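You operate a simulated robot arm through the tools that you are given. There is no shell and no other tool. Be economical: measure what you need, move in short steps, check, and stop when the job is done.

Carry out the task below with a simulated robot arm. There is one attempt and no reset: what you move stays moved.

## Task
Dip the end of the long fob in the teal tub and hang it on the wall-side hook.
Fine: one dip; tub shut.

Only the result counts: the job must be done as asked and must still hold three seconds after the hand-in. Knocking over, shifting, dropping, spilling or breaking anything else fails it.

## Robot
A 7-joint arm with a two-finger parallel gripper on a trunk, on a base that drives. Base frame: it is fixed to the floor where the robot stands at the start and does not move with it; the origin is under the middle of the robot, x ahead of it, y to its left, z up; the surface under the hand at the start is at about z = 900. Lengths are in mm, angles in rad, forces in N, time in s.
With the tool pointing down near the work surface it reaches from about 280 to 720 mm from the robot's upright axis, wherever it stands. Its first joint turns from -2.897 to 2.897 rad. Places, roughly: teal tub [600, -200, 900]; teal tub lid [500, -200, 1000]; tub-side hook [600, -300, 1200]; wall-side hook [600, -600, 1200]. Payload 1.57 kg.
The TCP is the grasp point between the finger pads, 30 mm short of the fingertips. In the tool frame z runs along the fingers and y along their closing line. The gripper opens to 80 mm. The fingers are 17 mm wide and 12 mm thick; the gripper's body (40 by 82 mm) begins 80 mm behind the TCP.
Orientation is that of the tool frame in the base frame, as a unit quaternion [x, y, z, w]. With the fingers straight down and closing along the base's y, the tool's x points along the base's -x, its y along +y and its z along -z.

## Interface
- The arm moves only by the tool nudge_tool. Its argument "steps" is a list of rows, each an object (a shift or turn left out is 0, a gripper value left out holds the last) with "angular": the turn, a rotation vector about the tool's x, y, z in units of 120 degrees (1.0 is 120 degrees), a list of three; "slide": the shift along the tool's x, y, z in units of 250 mm (1.0 is 250 mm), a list of three; "gripper": the opening, from 0 (shut) to 1 (fully open). In form: [{"angular": [wx, wy, wz], "slide": [tx, ty, tz], "gripper": gripper}, ...]. A call has 1 to 10 rows; each row is the pose to reach, as a shift and turn from the pose commanded when the call began, along the tool's axes at that moment. A call with a number of a shift or a turn outside -1 to 1 is refused whole. A row lasts 0.2 s, in which the tool goes at most 50 mm and 0.15 rad; a call with a longer step from one row to the next is refused whole, and so is a gripper value outside its range. A pose out of reach is approached as far as the arm can. The call stops where the force on the tool passes 40 N (or 10 N more than at its start, if that is more) or the arm is blocked; 0.2 s more then pass. Each finger travels about 72 mm/s and halts on what it meets, pressing with about 42 N; the grip force reading is that of the motor and also rises with nothing between the fingers. The clock runs only during rows and for 0.2 s after the last one: add rows that repeat a pose to give the fingers time. It gives the time, the measured TCP pose, the force on the tool (base axes), the opening and the grip force at its end, in the units of the frame above (readings bear some noise), with the torque about the TCP (base axes, N m) and any sound that the robot's microphone picked up, and new pictures: "views" is both (left out), scene, wrist or none.
- Cameras (640 x 400 px; columns grow to the right, rows downward): "scene" is now at [-19.7, 86.8, 1636.3]; the picture's right is [-0.56, -0.83, 0.00], its down [-0.41, 0.28, -0.87] and it looks along [0.72, -0.49, -0.50] (base axes); focal length 293 px, centre (320, 200). "wrist" rides on the gripper at [72, -7, -122] in the tool frame; the picture's right is [0.09, 1.00, 0.00], its down [-0.84, 0.08, -0.54] and it looks along [-0.54, 0.05, 0.84] (tool axes); focal length 238 px, centre (320, 200). There is no depth. A picture from a camera that has moved, and an enlarged one, comes with that camera's place and axes in the base frame and with its lens. The place of the scene camera against the robot may be out by one fixed shift of up to 18 mm in any direction.
- move_column(by): slides the trunk up (or, below 0, down) by that many mm; the arm and the scene camera ride with it, the base frame stays. It gives what a move gives, with no picture.
- drive_base(legs): drives the robot by 1 to 6 legs, each [ahead, left, turn to the left] in mm, mm and rad, along the robot's own axes; the way and the turn of a leg run together, so that a leg with both is an arc; at most 1500 mm and 3.142 rad a leg. The arm and the cameras ride along, it lands a little off, and it stops where it bumps. It gives what a move gives, and a new picture of the scene camera.
- head_to(pan, tilt): turns the head with the scene camera to pan (to the left, within 1.501 rad either way) and tilt (down, from -0.506 to 1.204), counted from straight ahead of the robot. It gives what a move gives, and a new picture of the scene camera.
- zoom(camera, box): a new picture of the part [left, top, right, bottom] of that camera's present view, enlarged. No time passes.
- finish_job(): hands the job in; it is judged then, once.

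Work in short steps. Places have to be worked out from the pictures, the camera data and where the tool is seen: move nearer, look again, correct. Check each grasp and each placing, and mend what went wrong. You have 120 turns and 260 pictures in all, those below and enlarged ones among them. Open the gripper and draw the arm clear of the work before you hand the job in, unless the task says otherwise; then end with one line.

The tools are called after "Call:" as a command line: name --argument value ..., lists and objects as JSON in quotes. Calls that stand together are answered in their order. nudge_tool: Moves the arm, as the interface text tells. Its arguments: {"type":"object","properties":{"steps":{"type":"array","items":{"type":"object","properties":{"angular":{"type":"array","items":{"type":"number"}},"slide":{"type":"array","items":{"type":"number"}},"gripper":{"type":"number"}}}},"views":{"type":"string","enum":["both","scene","wrist","none"]}},"required":["steps"]} The other tools are called the same way: move_column (by) slides the trunk up or down; drive_base (legs) drives the base; head_to (pan, tilt) turns the head that bears the scene camera; zoom (camera, box) takes an enlarged picture of a part of a camera's view; finish_job () hands the job in.

At the start:

```text
time: 0.0
position: [392.1, -176.1, 1434.9]
orientation: [0.0, 1.0, 0.0, 0.0]
wrist_force: [0.1, 0.3, 0.2]
moment: [-0.02, -0.01, -0.03]
finger_gap: 79.9
finger_force: 0.0
trunk travel left (down, up): [-425.0, 55.0]
robot x, y, heading: [1.2, -0.4, 0.002]
head pan, tilt: [-0.599, 0.522]
```

scene: 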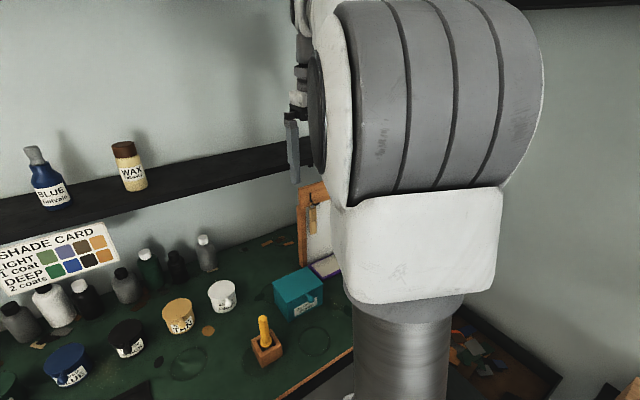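
wrist: 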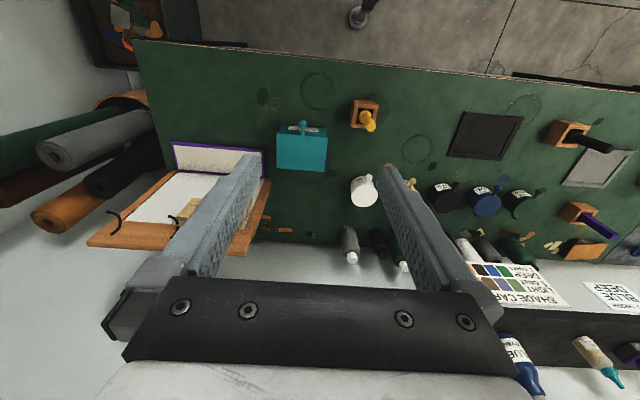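

The arm blocks part of the scene view; I enlarge the parts holding the rack, tub and fobs.

Call:
zoom --camera "wrist" --box '[80, 120, 340, 280]'

Call:
zoom --camera "scene" --box '[200, 170, 360, 370]'

Call:
head_to --pan -0.2 --tilt 0.7

```text
2.46 times, centred on (210, 200) of wrist
camera zoom: at [321.4, -183.7, 1555.4], right [-0.09, 1.0, 0.0], down [0.84, 0.08, 0.54], along [0.54, 0.05, -0.84], focal length 587 px, centre (591, 200)
```

zoom: 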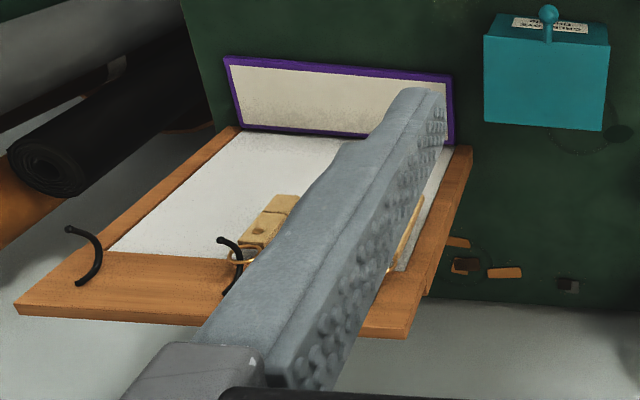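

```text
2.00 times, centred on (280, 270) of scene
camera zoom: at [-19.7, 86.8, 1636.3], right [-0.56, -0.83, 0.0], down [-0.41, 0.28, -0.87], along [0.72, -0.49, -0.5], focal length 585 px, centre (400, 60)
```

zoom: 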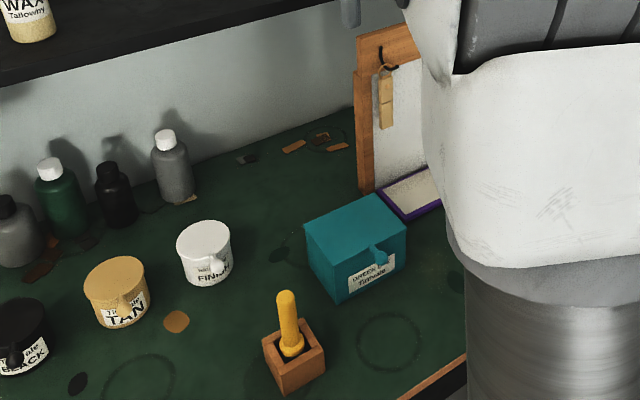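

```text
time: 0.9
position: [392.0, -176.9, 1434.9]
orientation: [0.0, 1.0, -0.001, 0.001]
wrist_force: [-0.1, 0.4, 0.5]
moment: [-0.01, 0.0, -0.01]
finger_gap: 80.2
finger_force: 0.1
trunk travel left (down, up): [-425.0, 55.0]
robot x, y, heading: [0.6, 1.0, 0.003]
head pan, tilt: [-0.201, 0.7]
camera scene: at [-11.3, 120.7, 1620.7], right [-0.2, -0.98, 0.0], down [-0.63, 0.13, -0.77], along [0.75, -0.15, -0.64], focal length 293 px, centre (320, 200)
```

scene: 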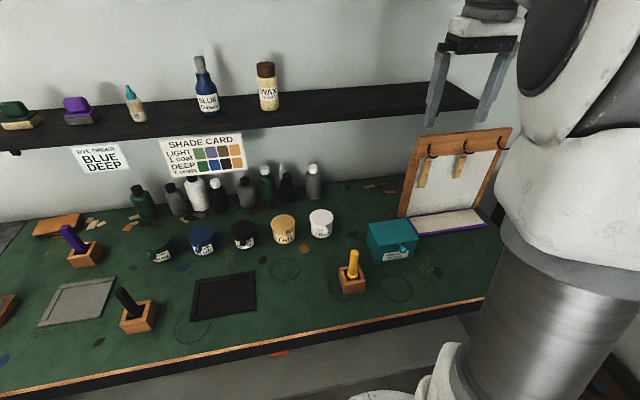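

Two fobs hang from a board with hooks. I zoom in on the rack and tub.

Call:
zoom --camera "scene" --box '[380, 110, 540, 210]'

Call:
zoom --camera "scene" --box '[340, 200, 468, 280]'

Call:
zoom --camera "wrist" --box '[260, 110, 340, 180]'

```text
4.00 times, centred on (460, 160) of scene
camera zoom: at [-11.3, 120.7, 1620.7], right [-0.2, -0.98, 0.0], down [-0.63, 0.13, -0.77], along [0.75, -0.15, -0.64], focal length 1171 px, centre (-240, 360)
```

zoom: 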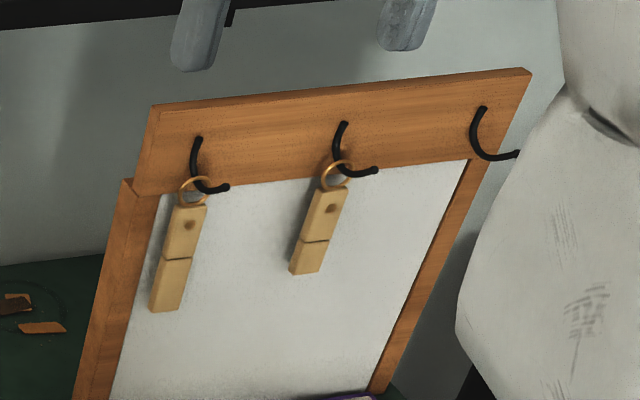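

```text
5.00 times, centred on (404, 240) of scene
camera zoom: at [-11.3, 120.7, 1620.7], right [-0.2, -0.98, 0.0], down [-0.63, 0.13, -0.77], along [0.75, -0.15, -0.64], focal length 1464 px, centre (-100, 0)
```

zoom: 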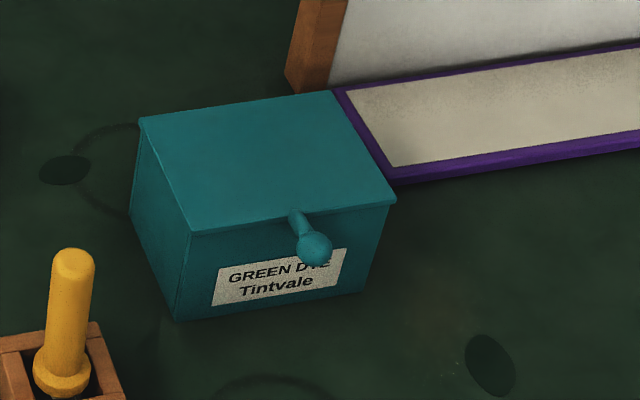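

```text
5.71 times, centred on (300, 145) of wrist
camera zoom: at [321.4, -183.7, 1555.4], right [-0.09, 1.0, 0.0], down [0.84, 0.08, 0.54], along [0.54, 0.05, -0.84], focal length 1362 px, centre (434, 514)
```

zoom: 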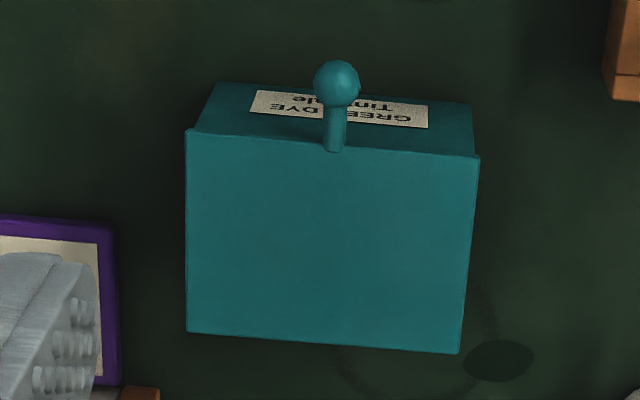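

The long fob hangs on the left (tub-side) hook, the short one on the middle, and the right (wall-side) hook is empty. I move the hand to the right, staying high, to look at the hooks with the wrist camera.

Call:
nudge_tool --steps '[{"slide": [0, -0.19, 0]}, {"slide": [0, -0.38, 0]}, {"slide": [0, -0.57, 0]}, {"slide": [0, -0.76, 0]}, {"slide": [0, -0.9, 0]}]' --views "both"

```text
time: 2.1
position: [391.3, -403.9, 1432.8]
orientation: [0.0, 1.0, 0.001, 0.0]
wrist_force: [-0.9, 0.1, 0.3]
moment: [0.02, 0.0, 0.0]
finger_gap: 79.9
finger_force: 0.1
trunk travel left (down, up): [-425.0, 55.0]
robot x, y, heading: [-2.5, 4.1, -0.001]
head pan, tilt: [-0.201, 0.7]
camera scene: at [-11.1, 120.1, 1620.7], right [-0.2, -0.98, 0.0], down [-0.63, 0.13, -0.76], along [0.75, -0.15, -0.64], focal length 293 px, centre (320, 200)
camera wrist: at [321.4, -410.8, 1554.0], right [-0.09, 1.0, 0.0], down [0.84, 0.08, 0.54], along [0.54, 0.05, -0.84], focal length 238 px, centre (320, 200)
```

scene: 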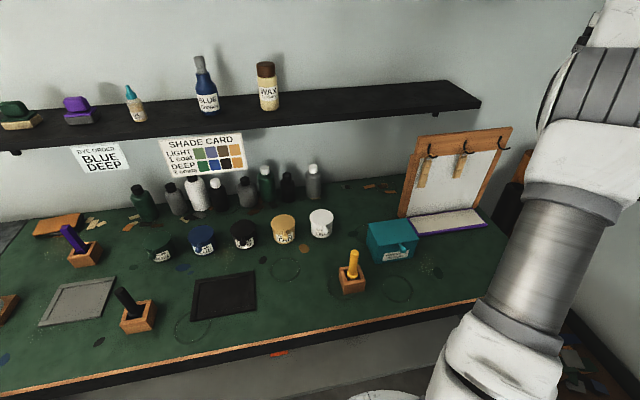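
wrist: 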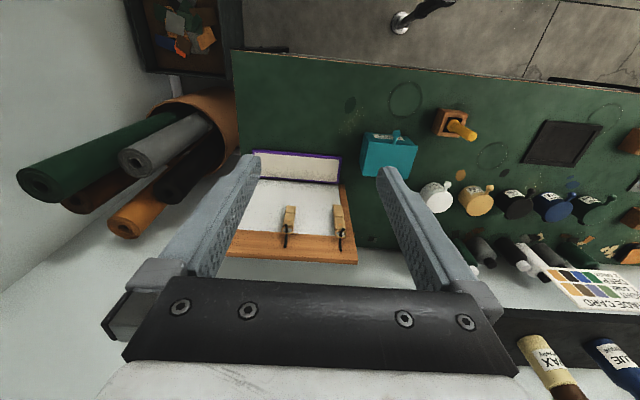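

Call:
zoom --camera "wrist" --box '[210, 140, 370, 270]'

Call:
zoom --camera "scene" --box '[390, 120, 534, 210]'

```text
3.08 times, centred on (290, 205) of wrist
camera zoom: at [321.4, -410.8, 1554.0], right [-0.09, 1.0, 0.0], down [0.84, 0.08, 0.54], along [0.54, 0.05, -0.84], focal length 733 px, centre (412, 185)
```

zoom: 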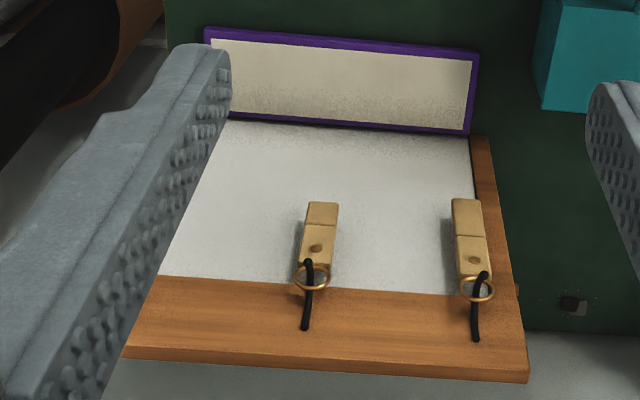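

```text
4.44 times, centred on (462, 165) of scene
camera zoom: at [-11.1, 120.1, 1620.7], right [-0.2, -0.98, 0.0], down [-0.63, 0.13, -0.76], along [0.75, -0.15, -0.64], focal length 1301 px, centre (-311, 356)
```

zoom: 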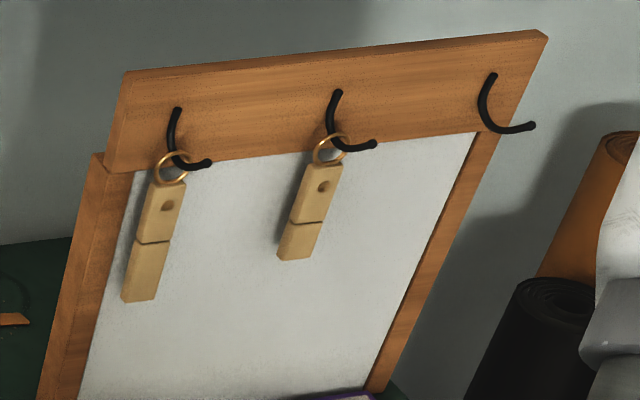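

Triangulating both views: lid top z≈985, lid spans x 505–599, y −272…−148, and the knob is near (480,−210,985). The hooks are near (612 tip, y −338/−450/−561, 1194), with the long fob spanning z≈1066–1160 at x≈640. I move above the knob to look closer.

Call:
nudge_tool --steps '[{"slide": [-0.045, 0.097, 0.121]}, {"slide": [-0.09, 0.194, 0.242]}, {"slide": [-0.135, 0.291, 0.363]}, {"slide": [-0.18, 0.388, 0.484]}, {"slide": [-0.225, 0.485, 0.605]}, {"slide": [-0.27, 0.582, 0.726]}, {"slide": [-0.315, 0.679, 0.847]}, {"slide": [-0.356, 0.776, 0.97], "gripper": 0.6}]' --views "both"

```text
time: 3.9
position: [481.7, -208.2, 1192.7]
orientation: [0.0, 1.0, 0.0, 0.0]
wrist_force: [0.0, 0.7, -0.4]
moment: [-0.05, 0.01, 0.01]
finger_gap: 47.9
finger_force: 0.2
trunk travel left (down, up): [-425.0, 55.0]
robot x, y, heading: [1.0, -0.8, 0.002]
head pan, tilt: [-0.201, 0.7]
camera scene: at [-11.0, 120.8, 1620.7], right [-0.2, -0.98, 0.0], down [-0.63, 0.13, -0.76], along [0.75, -0.15, -0.64], focal length 293 px, centre (320, 200)
camera wrist: at [410.1, -215.3, 1313.3], right [-0.09, 1.0, 0.0], down [0.84, 0.08, 0.54], along [0.54, 0.05, -0.84], focal length 238 px, centre (320, 200)
```

scene: 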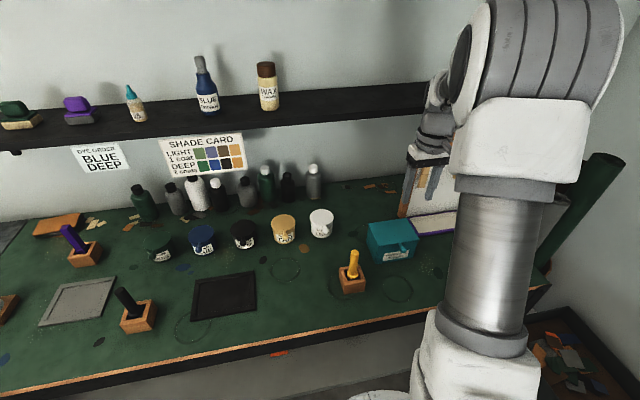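
wrist: 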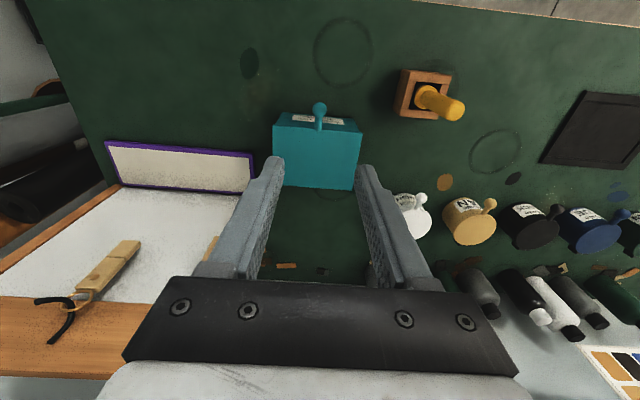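

Call:
zoom --camera "wrist" --box '[250, 80, 390, 200]'

Call:
zoom --camera "scene" --box '[350, 200, 450, 270]'

```text
3.33 times, centred on (320, 140) of wrist
camera zoom: at [410.1, -215.3, 1313.3], right [-0.09, 1.0, 0.0], down [0.84, 0.08, 0.54], along [0.54, 0.05, -0.84], focal length 794 px, centre (320, 400)
```

zoom: 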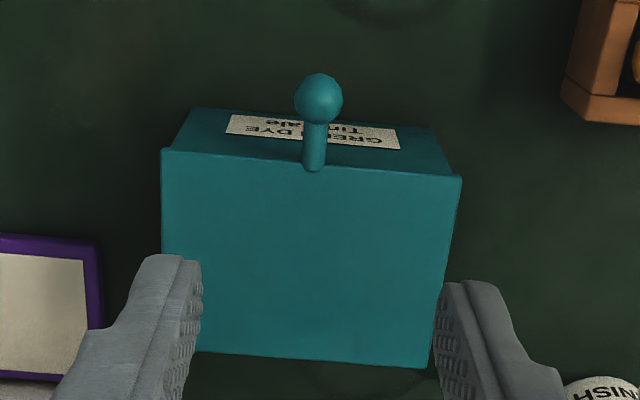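

```text
5.71 times, centred on (400, 235) of scene
camera zoom: at [-11.0, 120.8, 1620.7], right [-0.2, -0.98, 0.0], down [-0.63, 0.13, -0.76], along [0.75, -0.15, -0.64], focal length 1673 px, centre (-137, 0)
```

zoom: 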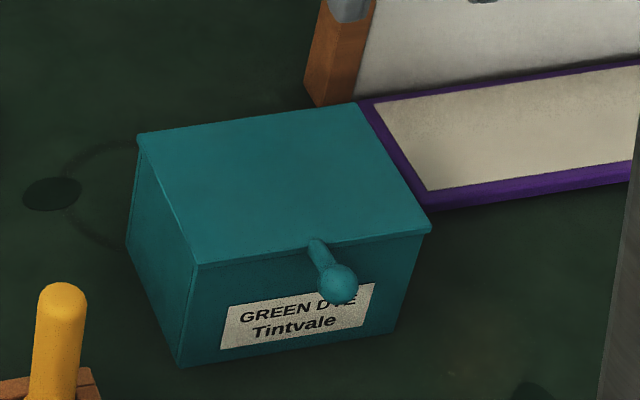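

Refined knob: about (477, −209, 985), radius ~9.5; hinge at the back x≈598. I descend so that the fingertips straddle the knob, tips about 10 mm below its centre.

Call:
nudge_tool --steps '[{"slide": [0.019, -0.005, 0.18]}, {"slide": [0.019, -0.005, 0.36]}, {"slide": [0.019, -0.005, 0.54]}, {"slide": [0.019, -0.005, 0.65]}, {"slide": [0.019, -0.005, 0.75]}]' --views "both"

Call:
zoom --camera "wrist" --box '[240, 80, 400, 180]'

```text
time: 5.1
position: [478.5, -211.0, 1004.0]
orientation: [-0.001, 1.0, 0.0, -0.001]
wrist_force: [0.2, 0.5, -0.7]
moment: [0.0, 0.0, -0.01]
finger_gap: 48.0
finger_force: 0.0
trunk travel left (down, up): [-425.0, 55.0]
robot x, y, heading: [-0.1, -6.6, -0.003]
head pan, tilt: [-0.201, 0.7]
camera scene: at [-11.2, 120.7, 1620.7], right [-0.2, -0.98, 0.0], down [-0.63, 0.13, -0.76], along [0.75, -0.15, -0.64], focal length 293 px, centre (320, 200)
camera wrist: at [406.0, -216.7, 1125.2], right [-0.09, 1.0, 0.0], down [0.84, 0.08, 0.54], along [0.54, 0.05, -0.84], focal length 238 px, centre (320, 200)
```

scene: 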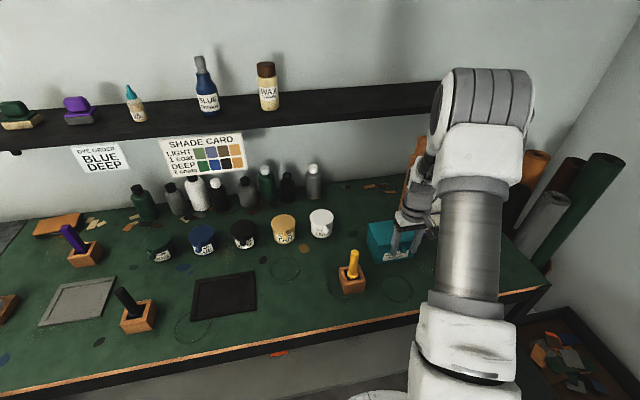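
wrist: 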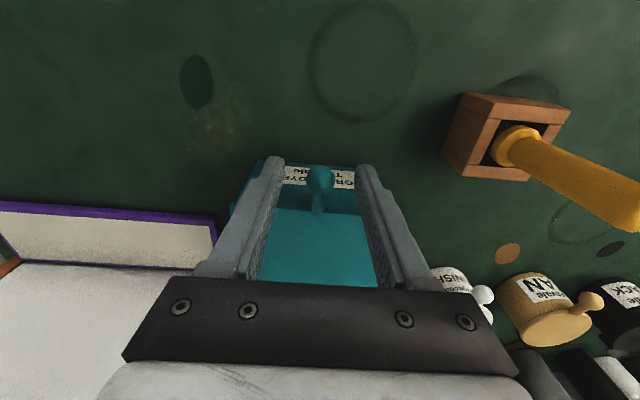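

```text
4.00 times, centred on (320, 130) of wrist
camera zoom: at [406.0, -216.7, 1125.2], right [-0.09, 1.0, 0.0], down [0.84, 0.08, 0.54], along [0.54, 0.05, -0.84], focal length 953 px, centre (320, 480)
```

zoom: 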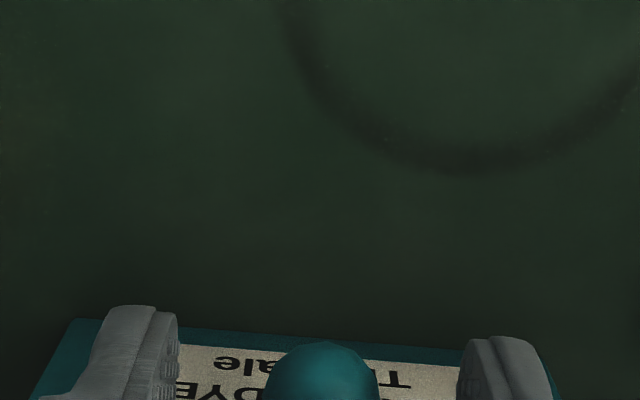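

The knob sits centred between the fingertips. I close on it.

Call:
nudge_tool --steps '[{"gripper": 0.1}, {"gripper": 0.1}, {"gripper": 0.1}]' --views "wrist"

```text
time: 5.9
position: [477.7, -208.9, 1004.3]
orientation: [-0.001, 1.0, 0.001, 0.0]
wrist_force: [0.8, 2.1, -2.3]
moment: [0.03, 0.17, 0.01]
finger_gap: 18.9
finger_force: 33.0
trunk travel left (down, up): [-425.0, 55.0]
robot x, y, heading: [1.7, 0.4, -0.002]
head pan, tilt: [-0.201, 0.7]
camera wrist: at [406.1, -216.3, 1125.3], right [-0.09, 1.0, 0.0], down [0.84, 0.08, 0.54], along [0.54, 0.05, -0.84], focal length 238 px, centre (320, 200)
```

wrist: 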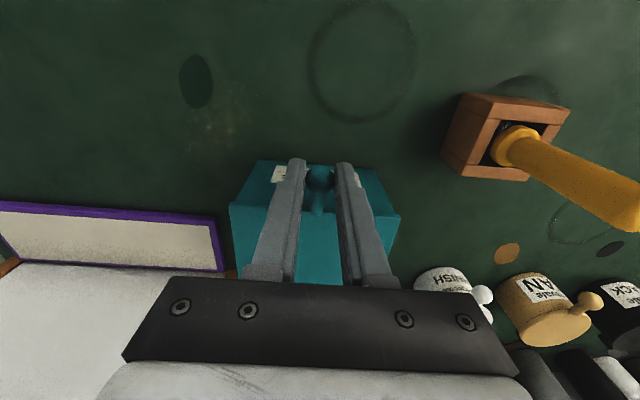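

Gripped, 18.9 mm = knob diameter. I raise it along the hinge arc (radius ≈120) by 30° and watch the force.

Call:
nudge_tool --steps '[{"slide": [-0.0018, 0, -0.0418]}, {"slide": [-0.0073, 0, -0.0833]}, {"slide": [-0.0289, 0, -0.164]}, {"slide": [-0.0643, 0, -0.24]}]' --views "wrist"

```text
time: 6.9
position: [493.4, -208.9, 1063.7]
orientation: [0.0, 1.0, 0.0, 0.0]
wrist_force: [-3.8, 3.5, -7.3]
moment: [0.04, 0.99, 0.02]
finger_gap: 18.9
finger_force: 33.5
trunk travel left (down, up): [-425.0, 55.0]
robot x, y, heading: [-0.7, 0.3, 0.0]
head pan, tilt: [-0.201, 0.7]
camera wrist: at [422.0, -216.3, 1185.1], right [-0.09, 1.0, 0.0], down [0.84, 0.08, 0.54], along [0.54, 0.05, -0.84], focal length 238 px, centre (320, 200)
```

wrist: 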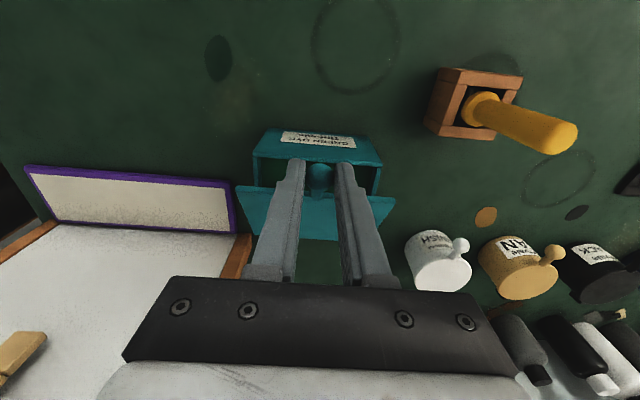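

The lid opens with low force. I continue to about 85°.

Call:
nudge_tool --steps '[{"slide": [-0.0764, 0, -0.0996]}, {"slide": [-0.1757, 0, -0.1757]}, {"slide": [-0.2914, 0, -0.2236]}, {"slide": [-0.374, 0, -0.2382]}]' --views "both"

```text
time: 7.9
position: [586.3, -210.0, 1125.4]
orientation: [0.0, 1.0, -0.001, 0.001]
wrist_force: [-4.4, 0.6, 3.2]
moment: [0.03, 0.6, -0.01]
finger_gap: 19.3
finger_force: 30.2
trunk travel left (down, up): [-425.0, 55.0]
robot x, y, heading: [3.1, 3.5, 0.0]
head pan, tilt: [-0.201, 0.7]
camera scene: at [-12.2, 120.9, 1620.7], right [-0.2, -0.98, 0.0], down [-0.63, 0.13, -0.77], along [0.75, -0.15, -0.64], focal length 293 px, centre (320, 200)
camera wrist: at [514.4, -216.0, 1246.0], right [-0.09, 1.0, 0.0], down [0.84, 0.08, 0.54], along [0.54, 0.05, -0.84], focal length 238 px, centre (320, 200)
```

scene: 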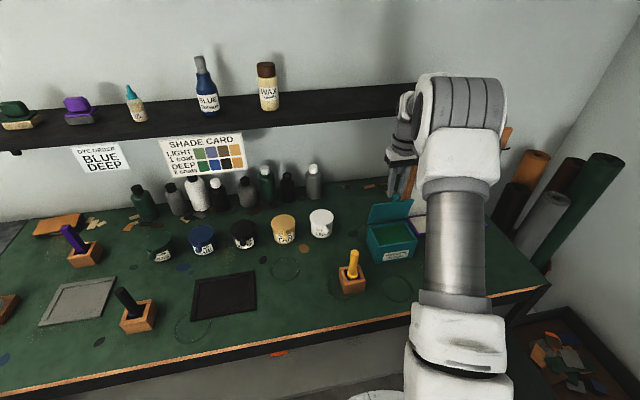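
wrist: 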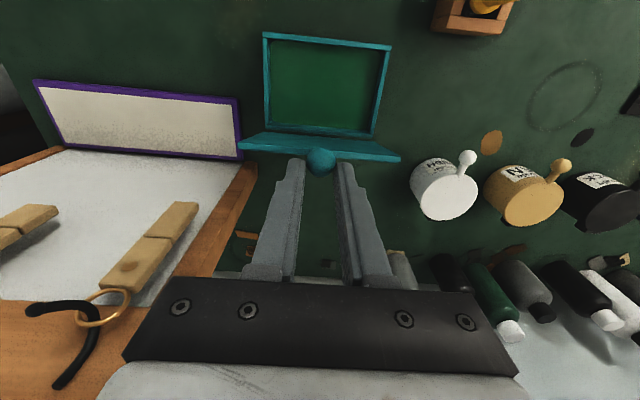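

Tub open, green dye visible. I push past vertical, to about 105°.

Call:
nudge_tool --steps '[{"slide": [-0.0836, 0, 0]}, {"slide": [-0.125, 0, 0.005]}, {"slide": [-0.166, 0, 0.0144]}]' --views "both"

```text
time: 8.7
position: [629.2, -209.8, 1120.6]
orientation: [0.0, 1.0, -0.001, 0.001]
wrist_force: [0.3, -0.8, -0.1]
moment: [0.03, 0.02, 0.02]
finger_gap: 9.7
finger_force: 0.4
trunk travel left (down, up): [-425.0, 55.0]
robot x, y, heading: [0.5, -3.7, -0.002]
head pan, tilt: [-0.201, 0.7]
camera scene: at [-11.1, 120.5, 1620.5], right [-0.2, -0.98, 0.0], down [-0.63, 0.13, -0.76], along [0.75, -0.15, -0.64], focal length 293 px, centre (320, 200)
camera wrist: at [557.3, -216.0, 1240.1], right [-0.09, 1.0, 0.0], down [0.84, 0.08, 0.54], along [0.54, 0.05, -0.84], focal length 238 px, centre (320, 200)
```

scene: 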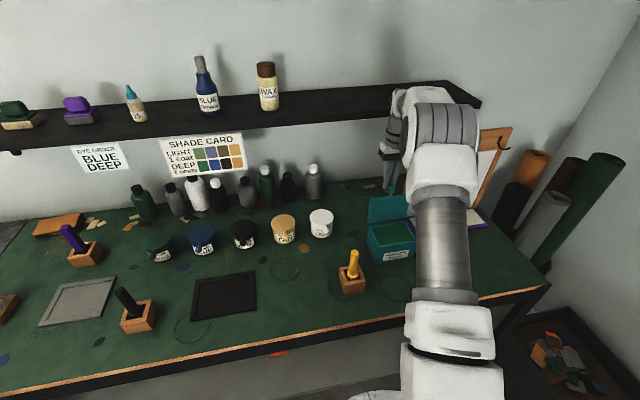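
wrist: 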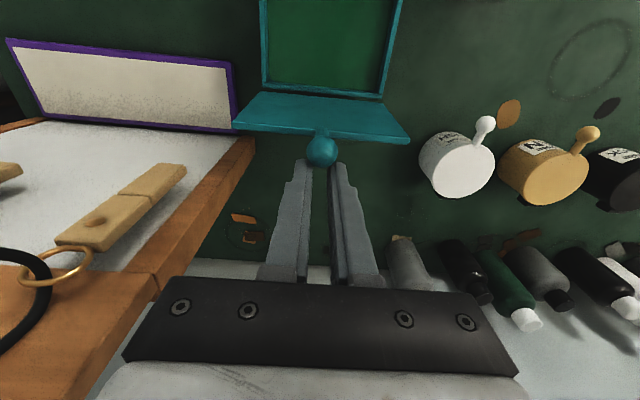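

The knob slipped out but the lid seems to stand. I raise the hand and check that the lid stays.

Call:
nudge_tool --steps '[{"slide": [0, 0, -0.18]}, {"slide": [0, 0, -0.36]}, {"slide": [0.15, 0, -0.5]}, {"slide": [0.32, 0, -0.5]}]' --views "both"

Call:
zoom --camera "scene" --box '[340, 170, 468, 280]'

```text
refused: row 3 steps farther than a row can; nothing moved
```

```text
3.64 times, centred on (404, 225) of scene
camera zoom: at [-11.1, 120.5, 1620.5], right [-0.2, -0.98, 0.0], down [-0.63, 0.13, -0.76], along [0.75, -0.15, -0.64], focal length 1064 px, centre (14, 109)
```

zoom: 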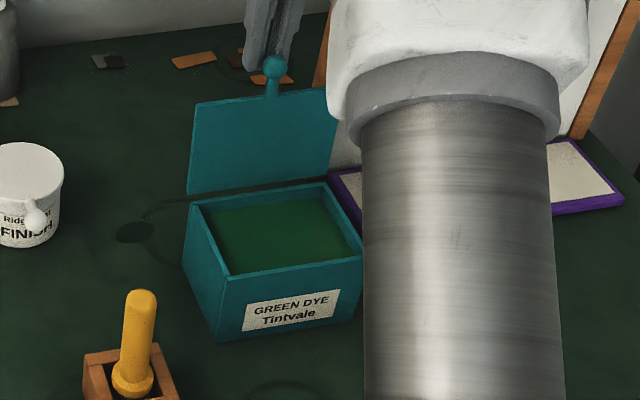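

Call:
nudge_tool --steps '[{"slide": [0, 0, -0.18]}, {"slide": [0, 0, -0.36]}, {"slide": [0.1, 0, -0.5]}, {"slide": [0.25, 0, -0.5]}, {"slide": [0.25, 0, -0.5], "gripper": 0.6}]' --views "both"

Call:
zoom --camera "scene" --box '[340, 170, 468, 280]'

```text
time: 9.9
position: [565.4, -208.7, 1244.2]
orientation: [-0.001, 1.0, 0.0, 0.0]
wrist_force: [0.1, 0.9, -0.1]
moment: [-0.02, 0.04, -0.03]
finger_gap: 48.0
finger_force: 0.1
trunk travel left (down, up): [-425.0, 55.0]
robot x, y, heading: [-2.3, -0.7, -0.001]
head pan, tilt: [-0.201, 0.7]
camera scene: at [-11.3, 120.7, 1620.6], right [-0.2, -0.98, 0.0], down [-0.63, 0.13, -0.76], along [0.75, -0.15, -0.64], focal length 293 px, centre (320, 200)
camera wrist: at [493.5, -215.6, 1365.8], right [-0.09, 1.0, 0.0], down [0.84, 0.08, 0.54], along [0.54, 0.05, -0.84], focal length 238 px, centre (320, 200)
```

scene: 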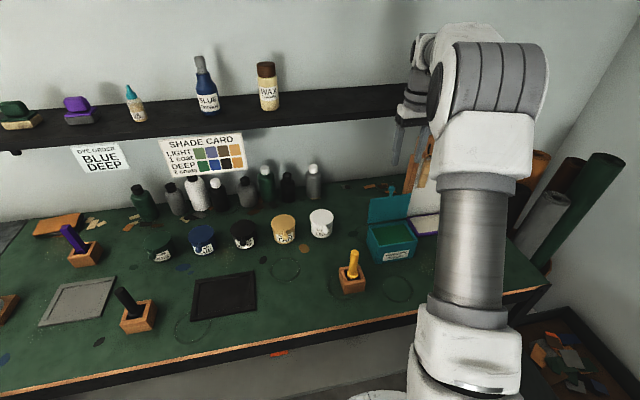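
wrist: 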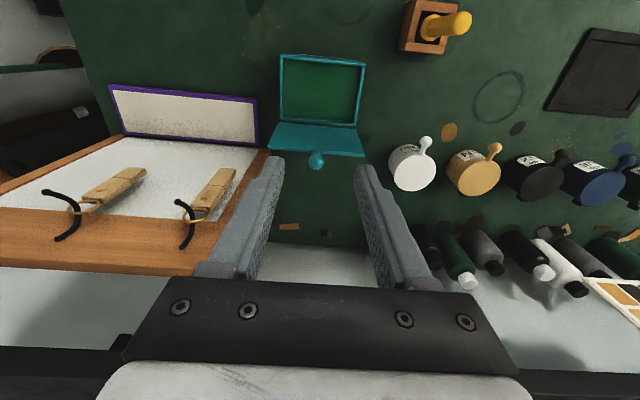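

```text
3.64 times, centred on (404, 225) of scene
camera zoom: at [-11.3, 120.7, 1620.6], right [-0.2, -0.98, 0.0], down [-0.63, 0.13, -0.76], along [0.75, -0.15, -0.64], focal length 1064 px, centre (14, 109)
```

zoom: 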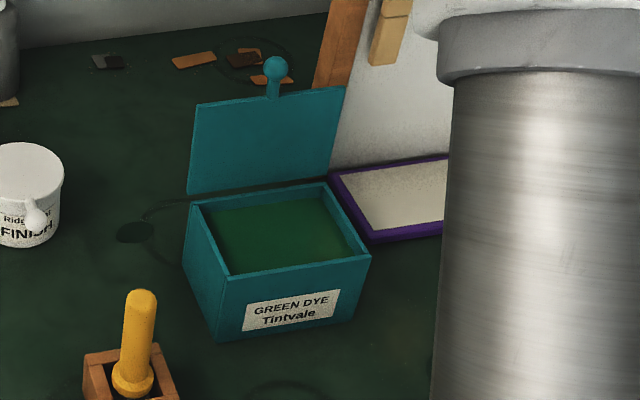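

The lid stays open. I zoom on the hooks from here to refine their positions.

Call:
zoom --camera "wrist" --box '[10, 130, 260, 290]'

```text
2.50 times, centred on (135, 210) of wrist
camera zoom: at [493.5, -215.6, 1365.8], right [-0.09, 1.0, 0.0], down [0.84, 0.08, 0.54], along [0.54, 0.05, -0.84], focal length 596 px, centre (782, 175)
```

zoom: 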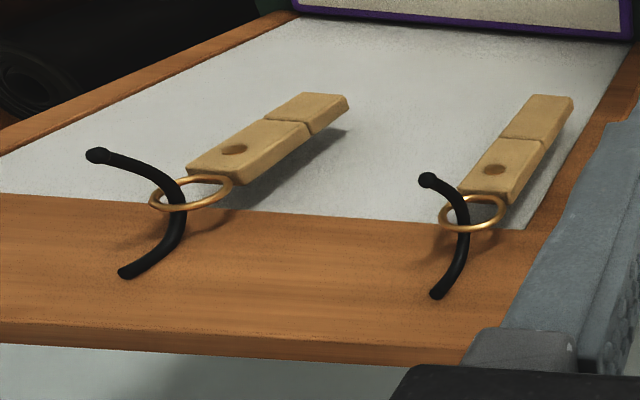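

Refined by two wrist views: long fob at (653, −335), top z≈1145, bottom ≈1054, hook tip (625,−335,1182), hook base (670,…,1196). I back off, align in y, and pitch the tool to 30° below horizontal.

Call:
nudge_tool --steps '[{"slide": [0.09, -0.125, 0], "angular": [0, -0.0625, 0]}, {"slide": [0.18, -0.25, 0], "angular": [0, -0.125, 0]}, {"slide": [0.27, -0.375, 0], "angular": [0, -0.1875, 0]}, {"slide": [0.36, -0.505, 0], "angular": [0, -0.25, 0]}, {"slide": [0.36, -0.505, 0], "angular": [0, -0.3125, 0]}, {"slide": [0.36, -0.505, 0], "angular": [0, -0.375, 0]}, {"slide": [0.36, -0.505, 0], "angular": [0, -0.4375, 0]}, {"slide": [0.36, -0.505, 0], "angular": [0, -0.5, 0]}, {"slide": [0.36, -0.505, 0], "angular": [0, -0.5, 0]}]' --views "both"

```text
time: 11.9
position: [475.2, -336.3, 1245.2]
orientation: [0.0, 0.866, 0.0, 0.5]
wrist_force: [-1.1, 0.2, 0.1]
moment: [0.0, 0.0, -0.03]
finger_gap: 48.0
finger_force: 0.0
trunk travel left (down, up): [-425.0, 55.0]
robot x, y, heading: [2.8, -1.9, -0.003]
head pan, tilt: [-0.201, 0.7]
camera scene: at [-11.3, 120.7, 1620.7], right [-0.2, -0.98, 0.0], down [-0.63, 0.13, -0.76], along [0.75, -0.15, -0.64], focal length 293 px, centre (320, 200)
camera wrist: at [334.7, -342.0, 1243.0], right [-0.05, 1.0, -0.08], down [-0.05, 0.08, 1.0], along [1.0, 0.05, 0.05], focal length 238 px, centre (320, 200)
```

scene: 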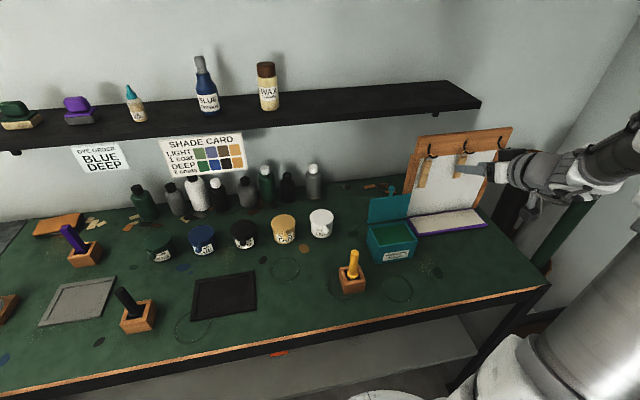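
wrist: 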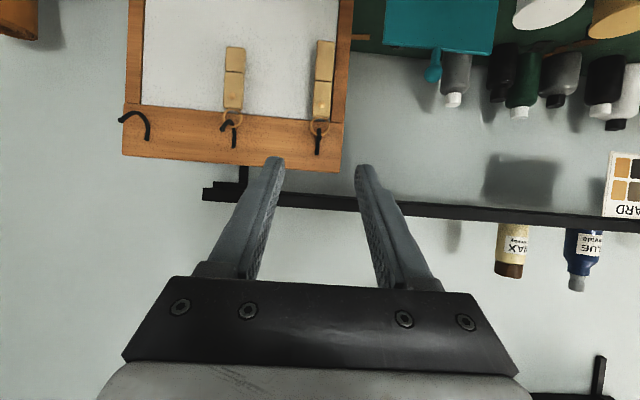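

Good frontal (upside-down) view. Zoom for y/z of the three hooks and fob.

Call:
zoom --camera "wrist" --box '[110, 20, 350, 170]'

```text
2.67 times, centred on (230, 95) of wrist
camera zoom: at [334.7, -342.0, 1243.0], right [-0.05, 1.0, -0.08], down [-0.05, 0.08, 1.0], along [1.0, 0.05, 0.05], focal length 636 px, centre (560, 480)
```

zoom: 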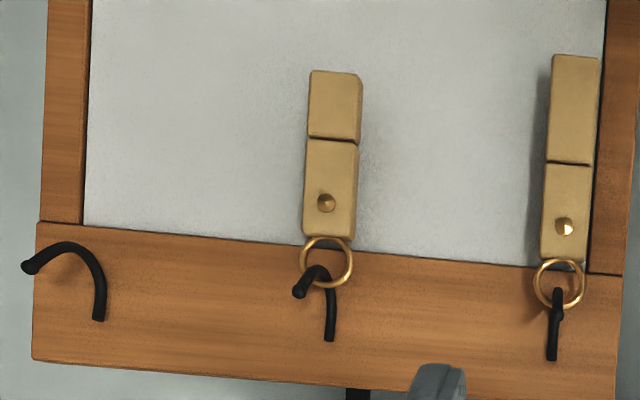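

Consistent: hook bases at y −334.7 / −449.3 / −564.7, z 1196. I move to a pre-grasp point in front of the long fob.

Call:
nudge_tool --steps '[{"slide": [0.044, 0.002, 0.135]}, {"slide": [0.088, 0.004, 0.27]}, {"slide": [0.131, 0.006, 0.404]}, {"slide": [0.175, 0.007, 0.539]}, {"slide": [0.175, 0.007, 0.539]}]' --views "both"

Call:
zoom --camera "scene" --box '[390, 120, 534, 210]'

```text
time: 13.1
position: [571.3, -332.9, 1141.4]
orientation: [-0.001, 0.866, 0.0, 0.5]
wrist_force: [0.2, 0.1, -0.2]
moment: [-0.05, 0.0, -0.02]
finger_gap: 47.9
finger_force: 0.0
trunk travel left (down, up): [-425.0, 55.0]
robot x, y, heading: [0.9, -1.9, 0.004]
head pan, tilt: [-0.201, 0.7]
camera scene: at [-11.1, 120.7, 1620.7], right [-0.2, -0.98, 0.0], down [-0.63, 0.13, -0.76], along [0.75, -0.15, -0.64], focal length 293 px, centre (320, 200)
camera wrist: at [429.9, -340.4, 1138.1], right [-0.05, 1.0, -0.08], down [-0.05, 0.08, 1.0], along [1.0, 0.05, 0.05], focal length 238 px, centre (320, 200)
```

scene: 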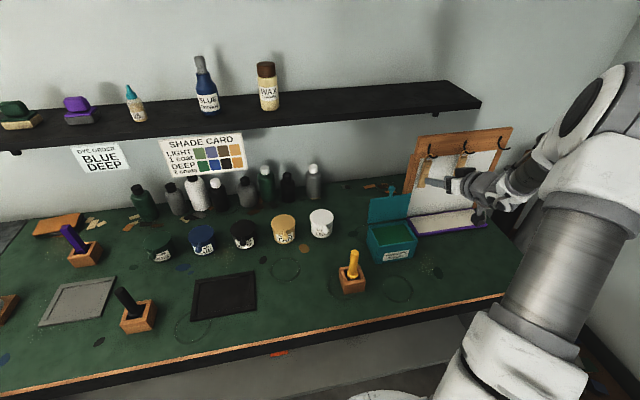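
wrist: 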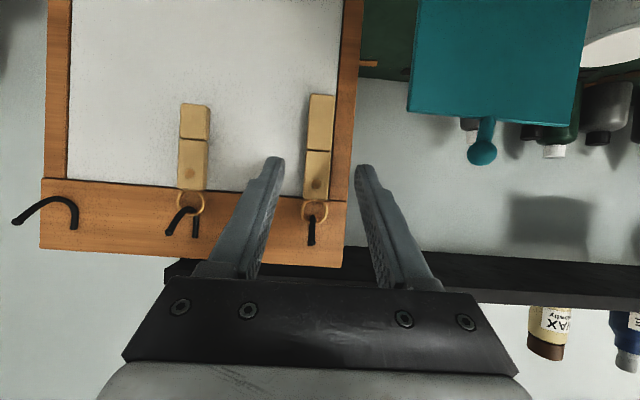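

```text
4.44 times, centred on (462, 165) of scene
camera zoom: at [-11.1, 120.7, 1620.7], right [-0.2, -0.98, 0.0], down [-0.63, 0.13, -0.76], along [0.75, -0.15, -0.64], focal length 1301 px, centre (-311, 356)
```

zoom: 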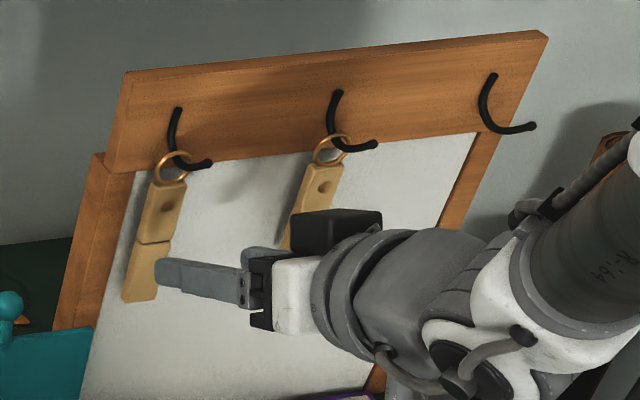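

Aligned. I move forward 65 mm so the fingers straddle the fob's upper half.

Call:
nudge_tool --steps '[{"slide": [-0.044, -0.004, 0.076]}, {"slide": [-0.088, -0.006, 0.152]}, {"slide": [-0.13, -0.006, 0.225]}, {"slide": [-0.13, -0.006, 0.225]}]' --views "both"

Call:
zoom --camera "scene" --box '[390, 120, 534, 210]'

Call:
zoom --camera "wrist" --box '[240, 120, 400, 280]'

```text
time: 14.1
position: [635.3, -335.5, 1140.4]
orientation: [-0.001, 0.866, 0.001, 0.5]
wrist_force: [0.0, 0.3, 0.1]
moment: [0.03, 0.02, -0.01]
finger_gap: 48.1
finger_force: 0.1
trunk travel left (down, up): [-425.0, 55.0]
robot x, y, heading: [-1.7, 0.9, -0.003]
head pan, tilt: [-0.201, 0.7]
camera scene: at [-11.2, 120.8, 1620.7], right [-0.2, -0.98, 0.0], down [-0.63, 0.13, -0.76], along [0.75, -0.15, -0.64], focal length 293 px, centre (320, 200)
camera wrist: at [494.3, -341.6, 1137.4], right [-0.05, 1.0, -0.08], down [-0.05, 0.08, 1.0], along [1.0, 0.05, 0.05], focal length 238 px, centre (320, 200)
```

scene: 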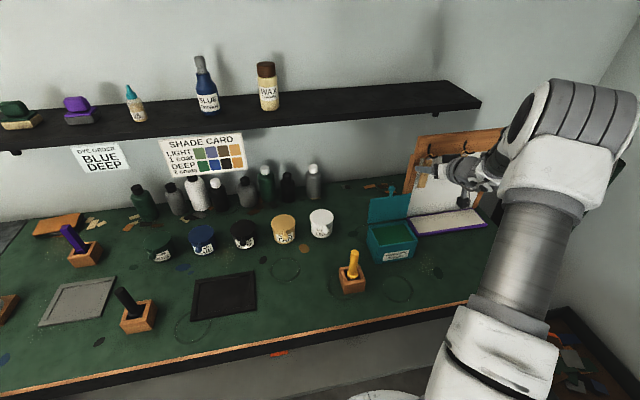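
wrist: 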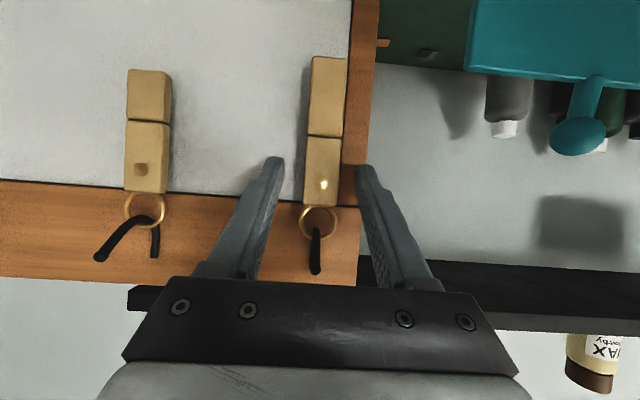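

```text
4.44 times, centred on (462, 165) of scene
camera zoom: at [-11.2, 120.8, 1620.7], right [-0.2, -0.98, 0.0], down [-0.63, 0.13, -0.76], along [0.75, -0.15, -0.64], focal length 1301 px, centre (-311, 356)
```

zoom: 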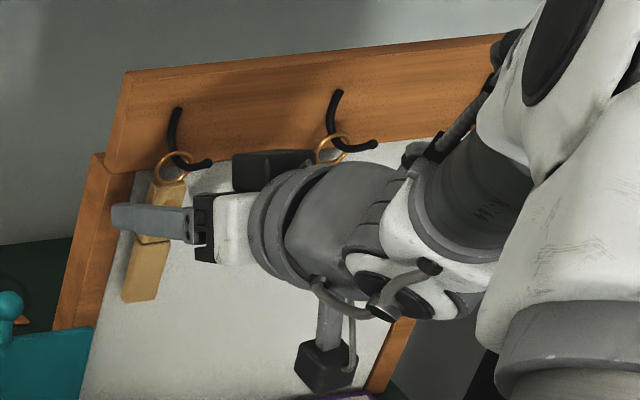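

```text
2.50 times, centred on (320, 200) of wrist
camera zoom: at [494.3, -341.6, 1137.4], right [-0.05, 1.0, -0.08], down [-0.05, 0.08, 1.0], along [1.0, 0.05, 0.05], focal length 596 px, centre (320, 200)
```

zoom: 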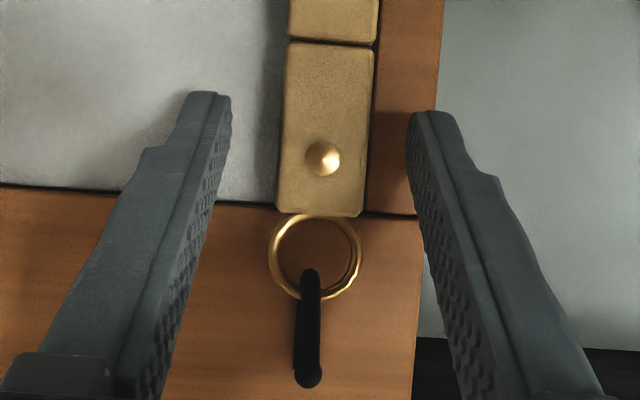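

The fob lies between the fingertips with clearance. I close the gripper.

Call:
nudge_tool --steps '[{"gripper": 0.45}, {"gripper": 0.2}, {"gripper": 0.1}, {"gripper": 0.1}]' --views "wrist"

Call:
zoom --camera "wrist" --box '[240, 40, 400, 280]'

```text
time: 15.1
position: [636.1, -334.8, 1139.8]
orientation: [0.0, 0.866, 0.0, 0.5]
wrist_force: [-0.3, 0.0, -0.9]
moment: [0.01, 0.02, 0.0]
finger_gap: 22.3
finger_force: 35.3
trunk travel left (down, up): [-425.0, 55.0]
robot x, y, heading: [2.8, -1.1, -0.001]
head pan, tilt: [-0.201, 0.7]
camera wrist: at [494.1, -341.6, 1137.6], right [-0.05, 1.0, -0.08], down [-0.05, 0.08, 1.0], along [1.0, 0.05, 0.05], focal length 238 px, centre (320, 200)
```

wrist: 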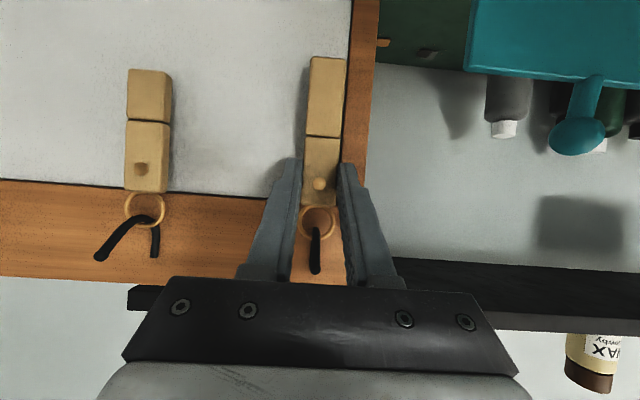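

```text
1.67 times, centred on (320, 160) of wrist
camera zoom: at [494.1, -341.6, 1137.6], right [-0.05, 1.0, -0.08], down [-0.05, 0.08, 1.0], along [1.0, 0.05, 0.05], focal length 397 px, centre (320, 267)
```

zoom: 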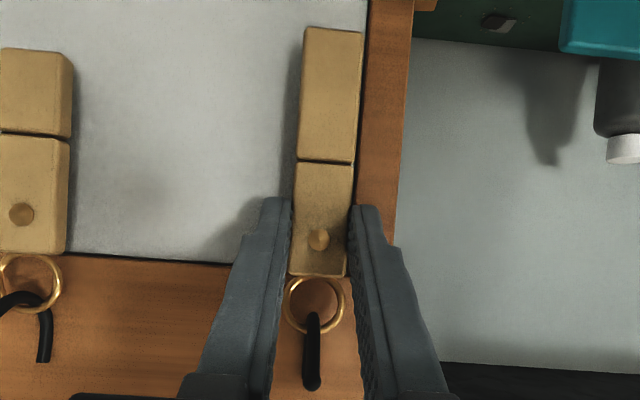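

Fob gripped (22.3 mm). I lift it and draw it out along the hook's curve, in small steps.

Call:
nudge_tool --steps '[{"slide": [-0.0277, 0, -0.016]}, {"slide": [-0.0224, 0, -0.045]}, {"slide": [-0.017, 0, -0.0745]}, {"slide": [-0.0134, 0, -0.105]}, {"slide": [-0.0098, 0, -0.135]}, {"slide": [0.0055, 0, -0.166]}, {"slide": [0.0207, 0, -0.196]}, {"slide": [0.0507, 0, -0.248]}]' --views "both"

Call:
zoom --camera "scene" --box '[390, 120, 534, 210]'

Call:
zoom --camera "wrist" --box '[240, 0, 400, 280]'

```text
time: 16.9
position: [576.1, -335.1, 1159.2]
orientation: [-0.001, 0.866, 0.001, 0.5]
wrist_force: [-0.3, -0.3, 0.1]
moment: [-0.02, -0.01, 0.01]
finger_gap: 22.4
finger_force: 35.2
trunk travel left (down, up): [-425.0, 55.0]
robot x, y, heading: [-2.6, -1.8, -0.001]
head pan, tilt: [-0.201, 0.7]
camera scene: at [-11.3, 120.8, 1620.6], right [-0.2, -0.98, 0.0], down [-0.63, 0.13, -0.76], along [0.75, -0.15, -0.64], focal length 293 px, centre (320, 200)
camera wrist: at [434.2, -341.5, 1157.8], right [-0.05, 1.0, -0.08], down [-0.05, 0.08, 1.0], along [1.0, 0.05, 0.05], focal length 238 px, centre (320, 200)
```

scene: 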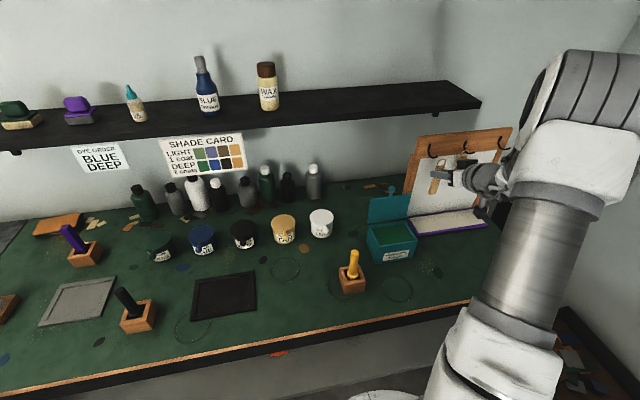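
wrist: 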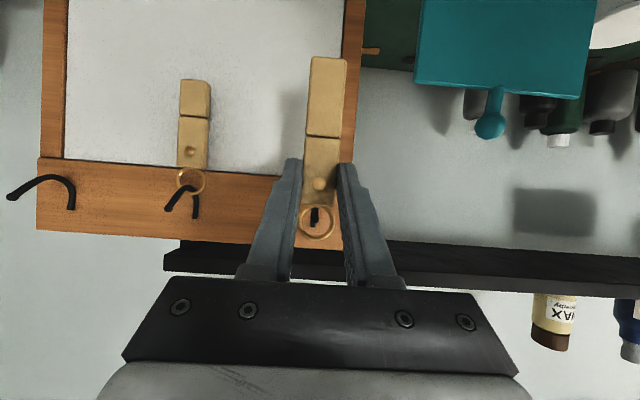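

```text
4.44 times, centred on (462, 165) of scene
camera zoom: at [-11.3, 120.8, 1620.6], right [-0.2, -0.98, 0.0], down [-0.63, 0.13, -0.76], along [0.75, -0.15, -0.64], focal length 1301 px, centre (-311, 356)
```

zoom: 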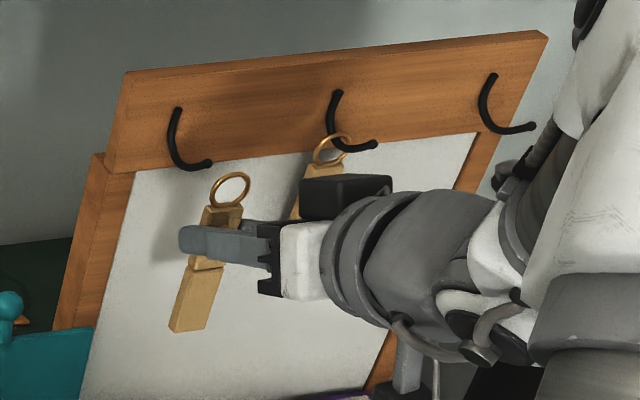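

```text
1.43 times, centred on (320, 140) of wrist
camera zoom: at [434.2, -341.5, 1157.8], right [-0.05, 1.0, -0.08], down [-0.05, 0.08, 1.0], along [1.0, 0.05, 0.05], focal length 340 px, centre (320, 286)
```

zoom: 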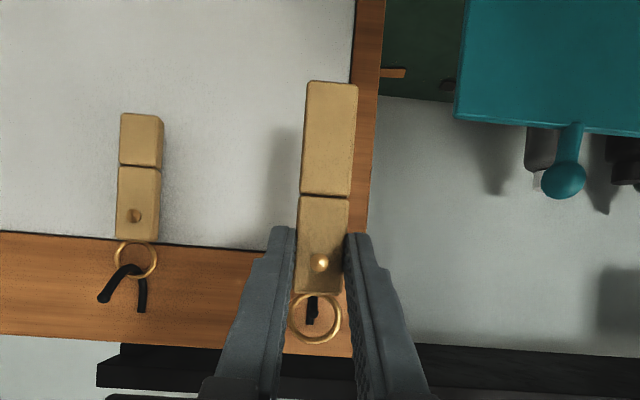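

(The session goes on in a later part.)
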